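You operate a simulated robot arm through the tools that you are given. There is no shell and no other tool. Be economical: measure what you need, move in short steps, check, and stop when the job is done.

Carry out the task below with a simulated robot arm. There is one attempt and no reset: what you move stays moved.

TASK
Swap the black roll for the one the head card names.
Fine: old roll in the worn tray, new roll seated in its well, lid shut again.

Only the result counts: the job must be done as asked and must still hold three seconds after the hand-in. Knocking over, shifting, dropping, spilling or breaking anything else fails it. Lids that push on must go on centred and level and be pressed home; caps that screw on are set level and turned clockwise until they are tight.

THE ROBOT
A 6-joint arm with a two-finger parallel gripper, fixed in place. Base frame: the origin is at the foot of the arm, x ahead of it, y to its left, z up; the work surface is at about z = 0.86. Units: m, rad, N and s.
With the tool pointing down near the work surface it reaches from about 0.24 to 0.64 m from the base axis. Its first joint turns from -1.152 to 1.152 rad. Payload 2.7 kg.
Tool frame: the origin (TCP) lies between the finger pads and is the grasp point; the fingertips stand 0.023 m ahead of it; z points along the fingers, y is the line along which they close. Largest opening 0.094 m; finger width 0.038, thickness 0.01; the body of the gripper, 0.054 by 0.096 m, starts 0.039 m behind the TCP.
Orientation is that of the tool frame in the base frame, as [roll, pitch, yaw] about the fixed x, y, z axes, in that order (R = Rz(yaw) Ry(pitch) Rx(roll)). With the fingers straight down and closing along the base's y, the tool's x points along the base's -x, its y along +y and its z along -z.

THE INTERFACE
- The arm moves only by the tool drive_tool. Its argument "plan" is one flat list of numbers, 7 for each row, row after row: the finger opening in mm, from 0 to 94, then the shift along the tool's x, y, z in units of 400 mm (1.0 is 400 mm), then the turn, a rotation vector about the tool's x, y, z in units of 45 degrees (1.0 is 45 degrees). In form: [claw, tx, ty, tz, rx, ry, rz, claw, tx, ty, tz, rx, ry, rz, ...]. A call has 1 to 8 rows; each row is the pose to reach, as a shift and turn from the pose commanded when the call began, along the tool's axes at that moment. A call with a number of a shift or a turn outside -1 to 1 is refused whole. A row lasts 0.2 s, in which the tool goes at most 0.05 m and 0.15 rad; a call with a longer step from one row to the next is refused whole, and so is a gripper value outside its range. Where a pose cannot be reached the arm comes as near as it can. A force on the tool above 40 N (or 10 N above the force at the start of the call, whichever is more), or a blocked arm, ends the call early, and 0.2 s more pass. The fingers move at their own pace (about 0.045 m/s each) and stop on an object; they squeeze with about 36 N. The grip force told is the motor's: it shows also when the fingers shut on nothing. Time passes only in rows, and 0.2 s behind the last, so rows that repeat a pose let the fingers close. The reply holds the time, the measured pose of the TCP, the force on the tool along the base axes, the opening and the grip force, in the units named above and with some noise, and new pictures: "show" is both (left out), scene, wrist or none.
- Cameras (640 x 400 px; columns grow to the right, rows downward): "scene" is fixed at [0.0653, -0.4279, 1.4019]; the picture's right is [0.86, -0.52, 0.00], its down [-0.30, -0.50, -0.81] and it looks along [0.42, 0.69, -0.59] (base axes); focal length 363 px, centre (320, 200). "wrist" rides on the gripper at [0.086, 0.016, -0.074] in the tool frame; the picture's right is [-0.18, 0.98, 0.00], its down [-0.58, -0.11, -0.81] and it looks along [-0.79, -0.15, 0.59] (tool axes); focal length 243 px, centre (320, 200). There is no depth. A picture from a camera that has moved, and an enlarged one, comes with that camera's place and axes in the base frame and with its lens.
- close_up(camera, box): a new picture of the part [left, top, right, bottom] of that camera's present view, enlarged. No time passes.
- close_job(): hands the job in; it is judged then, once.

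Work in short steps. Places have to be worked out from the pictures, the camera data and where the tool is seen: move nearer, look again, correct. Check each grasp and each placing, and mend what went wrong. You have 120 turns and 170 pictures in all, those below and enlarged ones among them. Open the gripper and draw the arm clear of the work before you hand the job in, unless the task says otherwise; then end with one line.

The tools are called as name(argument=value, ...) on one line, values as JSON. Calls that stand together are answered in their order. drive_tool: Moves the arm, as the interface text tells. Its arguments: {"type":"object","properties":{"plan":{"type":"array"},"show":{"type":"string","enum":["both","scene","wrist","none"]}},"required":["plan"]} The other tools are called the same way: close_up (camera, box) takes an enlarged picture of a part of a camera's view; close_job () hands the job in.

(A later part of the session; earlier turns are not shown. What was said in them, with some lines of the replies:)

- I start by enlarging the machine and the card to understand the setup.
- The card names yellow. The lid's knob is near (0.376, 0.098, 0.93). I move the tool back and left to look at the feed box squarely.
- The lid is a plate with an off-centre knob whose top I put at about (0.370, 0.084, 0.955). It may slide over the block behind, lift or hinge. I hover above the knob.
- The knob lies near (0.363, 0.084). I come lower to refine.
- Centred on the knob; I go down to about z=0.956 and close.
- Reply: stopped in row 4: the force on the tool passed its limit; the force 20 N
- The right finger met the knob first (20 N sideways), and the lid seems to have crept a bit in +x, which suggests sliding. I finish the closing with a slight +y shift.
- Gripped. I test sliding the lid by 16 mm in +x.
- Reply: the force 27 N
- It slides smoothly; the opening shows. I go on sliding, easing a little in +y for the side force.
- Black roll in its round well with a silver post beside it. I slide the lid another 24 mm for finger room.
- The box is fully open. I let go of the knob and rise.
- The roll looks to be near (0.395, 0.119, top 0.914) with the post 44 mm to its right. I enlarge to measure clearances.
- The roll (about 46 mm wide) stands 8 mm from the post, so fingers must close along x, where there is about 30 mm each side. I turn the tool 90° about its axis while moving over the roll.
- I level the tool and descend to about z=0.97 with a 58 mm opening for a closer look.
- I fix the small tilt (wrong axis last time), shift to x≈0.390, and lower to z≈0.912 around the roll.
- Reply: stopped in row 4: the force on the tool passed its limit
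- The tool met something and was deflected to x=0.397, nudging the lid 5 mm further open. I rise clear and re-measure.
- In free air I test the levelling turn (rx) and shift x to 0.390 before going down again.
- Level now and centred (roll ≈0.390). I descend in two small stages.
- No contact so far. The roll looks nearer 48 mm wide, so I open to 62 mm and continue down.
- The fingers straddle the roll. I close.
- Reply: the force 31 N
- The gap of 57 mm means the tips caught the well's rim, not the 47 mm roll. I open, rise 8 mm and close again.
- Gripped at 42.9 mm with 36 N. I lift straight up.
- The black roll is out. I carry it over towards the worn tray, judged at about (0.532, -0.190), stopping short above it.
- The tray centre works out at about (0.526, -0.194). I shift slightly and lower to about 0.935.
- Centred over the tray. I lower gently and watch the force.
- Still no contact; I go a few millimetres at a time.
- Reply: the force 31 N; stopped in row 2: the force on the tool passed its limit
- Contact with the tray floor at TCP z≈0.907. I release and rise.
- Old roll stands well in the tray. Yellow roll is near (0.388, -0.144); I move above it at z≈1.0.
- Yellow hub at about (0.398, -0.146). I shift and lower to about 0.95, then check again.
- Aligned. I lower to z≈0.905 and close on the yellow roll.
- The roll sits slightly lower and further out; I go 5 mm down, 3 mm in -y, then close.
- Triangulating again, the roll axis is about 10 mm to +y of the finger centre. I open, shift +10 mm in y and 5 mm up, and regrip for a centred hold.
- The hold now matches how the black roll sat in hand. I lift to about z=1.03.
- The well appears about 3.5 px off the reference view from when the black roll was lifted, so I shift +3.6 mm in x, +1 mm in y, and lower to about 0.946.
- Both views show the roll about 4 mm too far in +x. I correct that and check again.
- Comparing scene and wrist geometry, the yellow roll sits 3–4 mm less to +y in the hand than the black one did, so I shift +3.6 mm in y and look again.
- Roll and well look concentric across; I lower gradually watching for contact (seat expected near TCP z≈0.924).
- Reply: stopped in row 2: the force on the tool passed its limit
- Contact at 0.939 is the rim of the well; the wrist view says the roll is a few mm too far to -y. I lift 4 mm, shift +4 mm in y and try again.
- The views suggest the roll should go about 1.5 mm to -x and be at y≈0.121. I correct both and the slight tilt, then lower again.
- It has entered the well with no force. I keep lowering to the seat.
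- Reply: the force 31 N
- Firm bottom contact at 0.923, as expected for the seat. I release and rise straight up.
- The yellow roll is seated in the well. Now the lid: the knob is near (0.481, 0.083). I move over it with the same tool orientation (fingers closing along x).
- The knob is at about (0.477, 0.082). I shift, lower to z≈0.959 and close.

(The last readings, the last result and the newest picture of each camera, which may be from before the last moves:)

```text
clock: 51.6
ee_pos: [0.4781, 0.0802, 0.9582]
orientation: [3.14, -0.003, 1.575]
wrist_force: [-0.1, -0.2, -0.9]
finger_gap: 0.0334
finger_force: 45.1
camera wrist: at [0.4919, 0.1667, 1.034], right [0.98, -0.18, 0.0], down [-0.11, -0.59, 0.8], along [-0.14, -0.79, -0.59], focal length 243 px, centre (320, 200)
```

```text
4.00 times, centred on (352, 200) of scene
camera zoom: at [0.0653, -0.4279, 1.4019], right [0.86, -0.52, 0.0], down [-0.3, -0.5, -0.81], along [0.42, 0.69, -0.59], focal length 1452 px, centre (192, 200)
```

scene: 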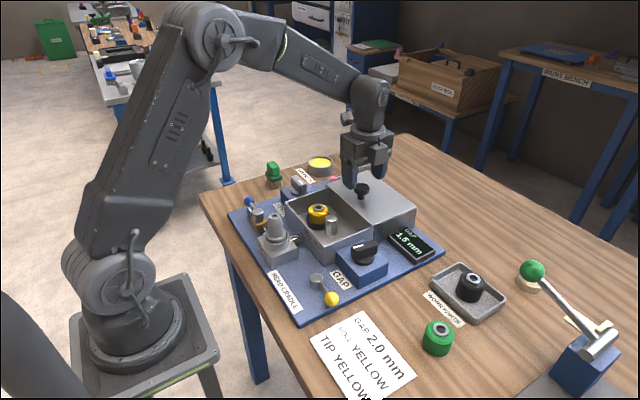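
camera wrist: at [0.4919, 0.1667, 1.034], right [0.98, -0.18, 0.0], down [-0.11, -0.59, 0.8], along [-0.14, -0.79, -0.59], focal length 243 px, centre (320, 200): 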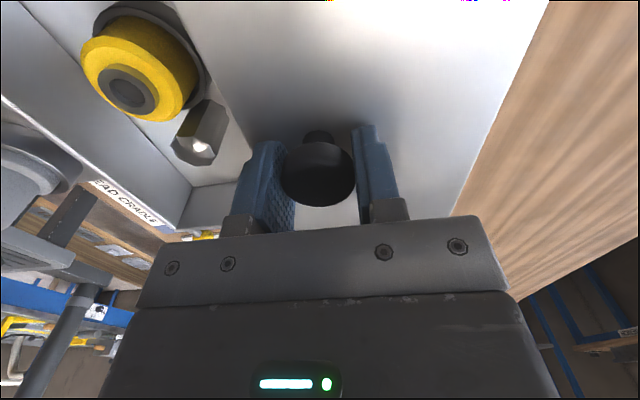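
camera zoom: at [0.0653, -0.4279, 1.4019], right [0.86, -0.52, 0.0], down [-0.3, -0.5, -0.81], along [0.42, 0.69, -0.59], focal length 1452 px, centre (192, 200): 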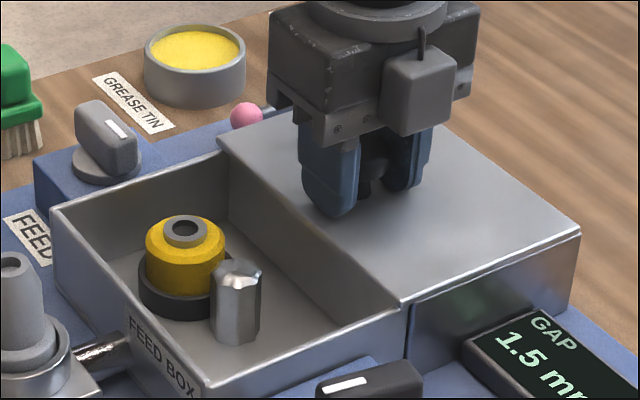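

Knob gripped. I slide the lid back by 95 mm in -x.

drive_tool(plan=[20, 0, -0.02, 0, 0, 0, 0, 20, 0, -0.055, 0, 0, 0, 0, 20, 0, -0.09, 0, 0, 0, 0, 20, 0, -0.125, 0, 0, 0, 0, 20, 0, -0.16, 0, 0, 0, 0, 20, 0, -0.195, 0, 0, 0, 0, 20, 0, -0.225, 0, 0, 0, 0, 20, 0, -0.2375, 0, 0, 0, 0])

close_up(camera="scene", box=[260, 160, 430, 266])

```text
clock: 53.4
ee_pos: [0.3819, 0.081, 0.9591]
orientation: [3.138, -0.006, 1.577]
wrist_force: [0.4, 19.6, 3.6]
finger_gap: 0.0328
finger_force: 44.3
camera wrist: at [0.3961, 0.1665, 1.0342], right [0.98, -0.18, 0.0], down [-0.11, -0.59, 0.8], along [-0.14, -0.79, -0.6], focal length 243 px, centre (320, 200)
```

scene: 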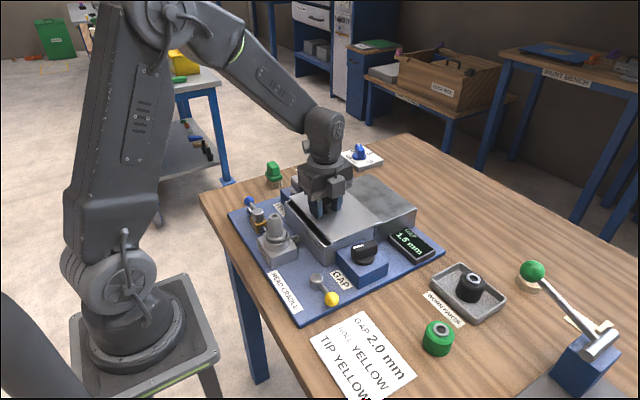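
wrist: 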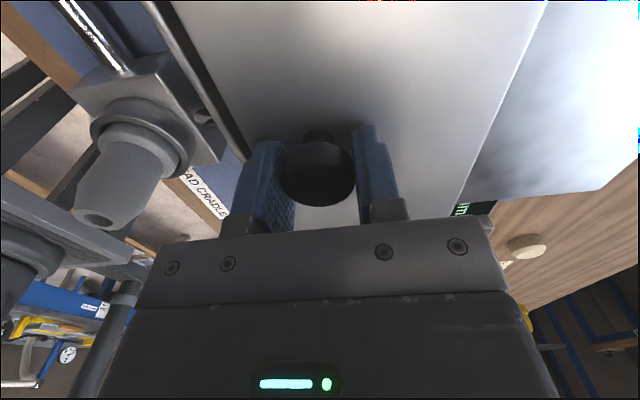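

```text
3.76 times, centred on (345, 213) of scene
camera zoom: at [0.0653, -0.4274, 1.4021], right [0.86, -0.52, 0.0], down [-0.3, -0.5, -0.81], along [0.42, 0.69, -0.59], focal length 1367 px, centre (226, 151)
```

zoom: 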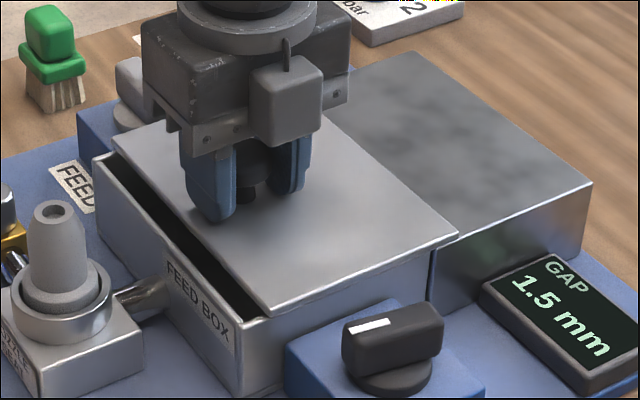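

About 15 mm remain. I ease 1 mm in +y for the side force and pull 13 mm.

drive_tool(plan=[20, 0.003, 0, 0, 0, 0, 0, 20, 0.003, -0.011, 0, 0, 0, 0, 20, 0.003, -0.022, 0, 0, 0, 0, 20, 0.003, -0.0325, 0, 0, 0, 0], show="wrist")

close_up(camera="scene", box=[260, 160, 430, 266])

```text
clock: 54.4
ee_pos: [0.3687, 0.0805, 0.9597]
orientation: [3.14, -0.002, 1.575]
wrist_force: [2.2, 1.3, 12.2]
finger_gap: 0.0332
finger_force: 44.7
camera wrist: at [0.3837, 0.1666, 1.0339], right [0.98, -0.18, 0.0], down [-0.11, -0.58, 0.8], along [-0.14, -0.79, -0.59], focal length 243 px, centre (320, 200)
```

wrist: 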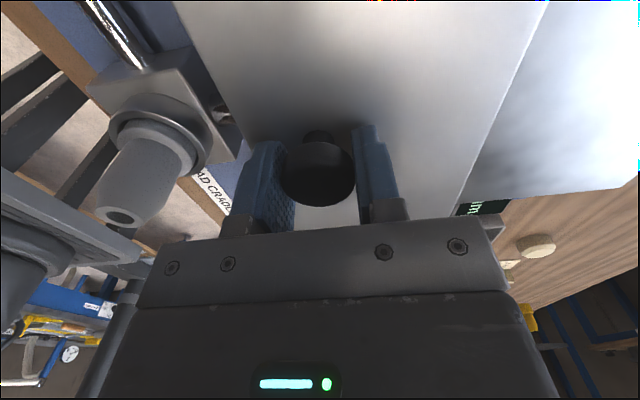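

```text
3.76 times, centred on (345, 213) of scene
camera zoom: at [0.0652, -0.428, 1.4019], right [0.86, -0.52, 0.0], down [-0.3, -0.5, -0.81], along [0.42, 0.69, -0.59], focal length 1367 px, centre (226, 151)
```

zoom: 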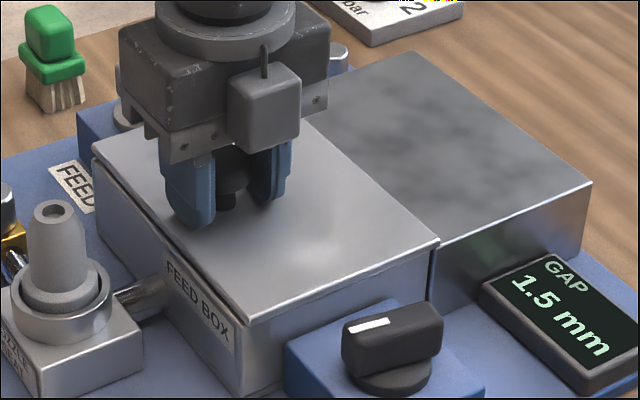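

About 3–4 mm more to match the starting picture; I continue gently.

drive_tool(plan=[20, 0, -0.004, -0.001, 0, 0, 0, 20, 0, -0.008, -0.001, 0, 0, 0, 20, 0, -0.008, -0.001, 0, 0, 0], show="none")

close_up(camera="scene", box=[260, 160, 430, 266])

```text
clock: 55.2
ee_pos: [0.3658, 0.0808, 0.9593]
orientation: [-3.141, -0.003, 1.576]
wrist_force: [2.9, -9.5, 0.2]
finger_gap: 0.0333
finger_force: 44.9
```

```text
3.76 times, centred on (345, 213) of scene
camera zoom: at [0.0654, -0.4282, 1.4018], right [0.86, -0.52, 0.0], down [-0.3, -0.5, -0.81], along [0.42, 0.69, -0.59], focal length 1367 px, centre (226, 151)
```

zoom: 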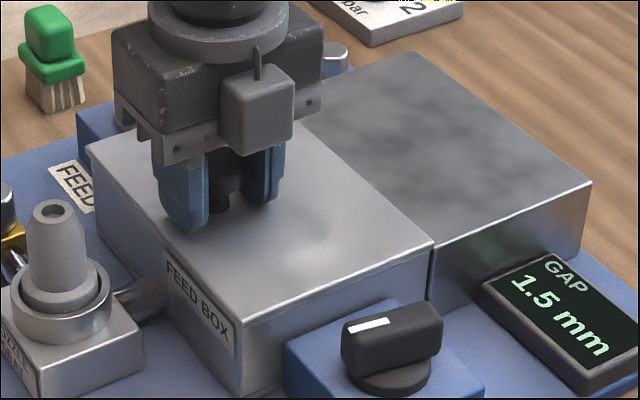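

The lid corners match the starting picture to within a pixel or two. I nudge 0.6 mm more, release, and rise clear.

drive_tool(plan=[20, 0, -0.0015, 0, 0, 0, 0, 20, 0, -0.0015, 0, 0, 0, 0], show="none")

drive_tool(plan=[60, 0, 0, 0, 0, 0, 0, 60, 0, 0, 0, 0, 0, 0, 60, 0, 0, -0.05, 0, 0, 0, 60, 0, 0, -0.14, 0, 0, 0, 60, 0, 0, -0.25, 0, 0, 0, 60, 0.08, 0, -0.35, 0, 0, 0, 60, 0.18, 0, -0.4, 0, 0, 0])

close_up(camera="scene", box=[260, 160, 430, 266])

```text
clock: 55.8
ee_pos: [0.365, 0.0806, 0.9593]
orientation: [-3.14, -0.003, 1.575]
wrist_force: [5.8, -7.5, -7.6]
finger_gap: 0.0331
finger_force: 44.8
```

```text
refused: row 6 steps farther than a row can; nothing moved
```

```text
3.76 times, centred on (345, 213) of scene
camera zoom: at [0.0656, -0.4281, 1.4018], right [0.86, -0.52, 0.0], down [-0.3, -0.5, -0.81], along [0.42, 0.69, -0.59], focal length 1367 px, centre (226, 151)
```

zoom: 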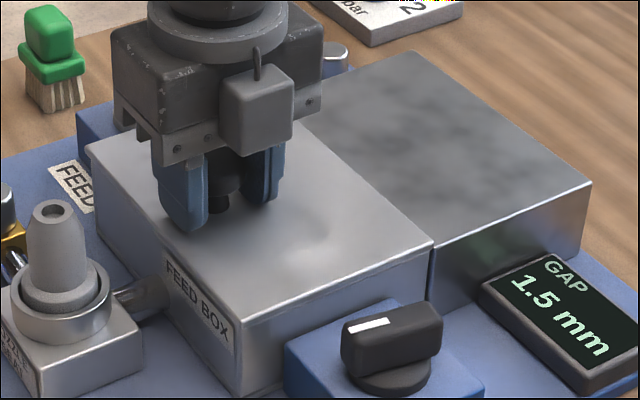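

The last rise was refused for step size; the force along x grew to 6 N without the lid moving, so it looks home. I release and rise in smaller steps.

drive_tool(plan=[60, 0, 0, 0, 0, 0, 0, 60, 0, 0, 0, 0, 0, 0, 60, 0, 0, -0.05, 0, 0, 0, 60, 0, 0, -0.14, 0, 0, 0, 60, 0, 0, -0.24, 0, 0, 0, 60, 0.06, 0, -0.33, 0, 0, 0, 60, 0.15, 0, -0.36, 0, 0, 0, 60, 0.25, 0, -0.36, 0, 0, 0])

close_up(camera="scene", box=[260, 160, 430, 266])

close_up(camera="wrist", box=[200, 0, 480, 175])

```text
clock: 57.6
ee_pos: [0.3644, 0.1814, 1.1036]
orientation: [-3.141, -0.003, 1.575]
wrist_force: [-0.6, 0.3, 0.3]
finger_gap: 0.0598
finger_force: 0.0
camera wrist: at [0.3791, 0.2664, 1.1785], right [0.98, -0.18, 0.0], down [-0.11, -0.58, 0.8], along [-0.14, -0.79, -0.59], focal length 243 px, centre (320, 200)
```

scene: 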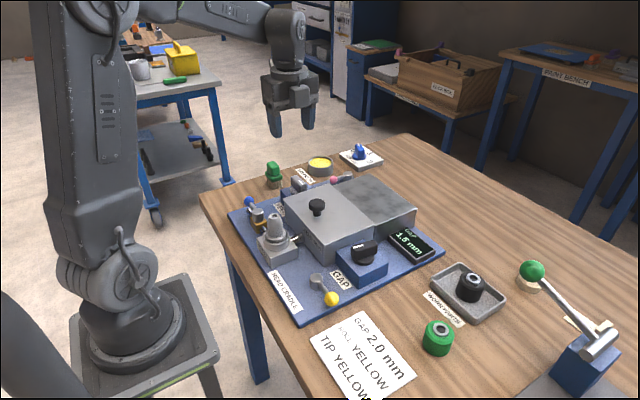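
wrist: 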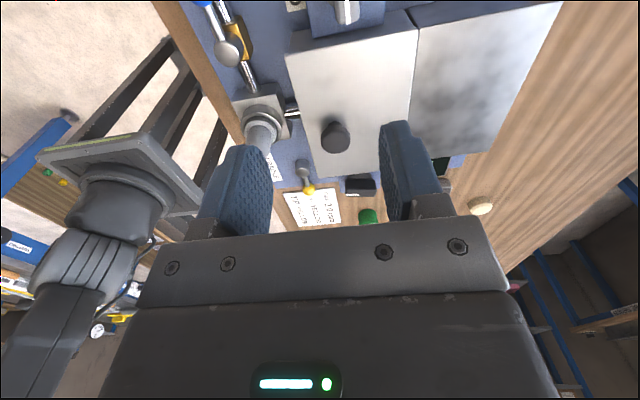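

```text
3.76 times, centred on (345, 213) of scene
camera zoom: at [0.0653, -0.428, 1.4019], right [0.86, -0.52, 0.0], down [-0.3, -0.5, -0.81], along [0.42, 0.69, -0.59], focal length 1367 px, centre (226, 151)
```

zoom: 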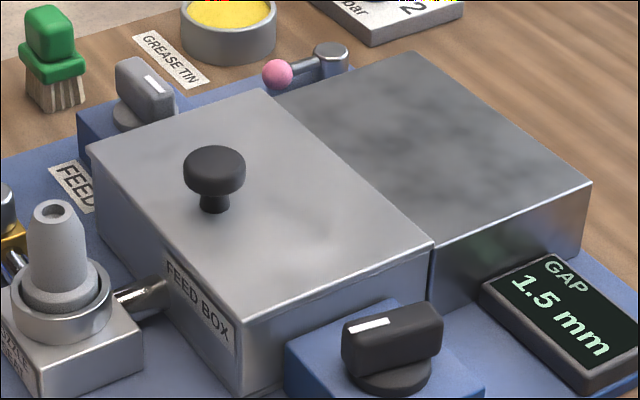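

```text
2.29 times, centred on (340, 88) of wrist
camera zoom: at [0.3791, 0.2664, 1.1785], right [0.98, -0.18, 0.0], down [-0.11, -0.58, 0.8], along [-0.14, -0.79, -0.59], focal length 555 px, centre (274, 457)
```

zoom: 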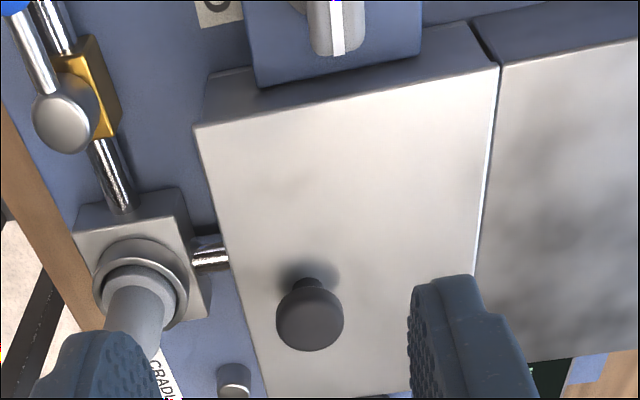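

The lid looks the same as in the starting picture, the black roll is in the worn tray, and the arm is clear. I hand the job in.

close_job()

```text
The job is handed in.
```

The black roll is in the worn tray, the yellow roll the card names is seated in its well, the lid is slid shut again, and the job is handed in.
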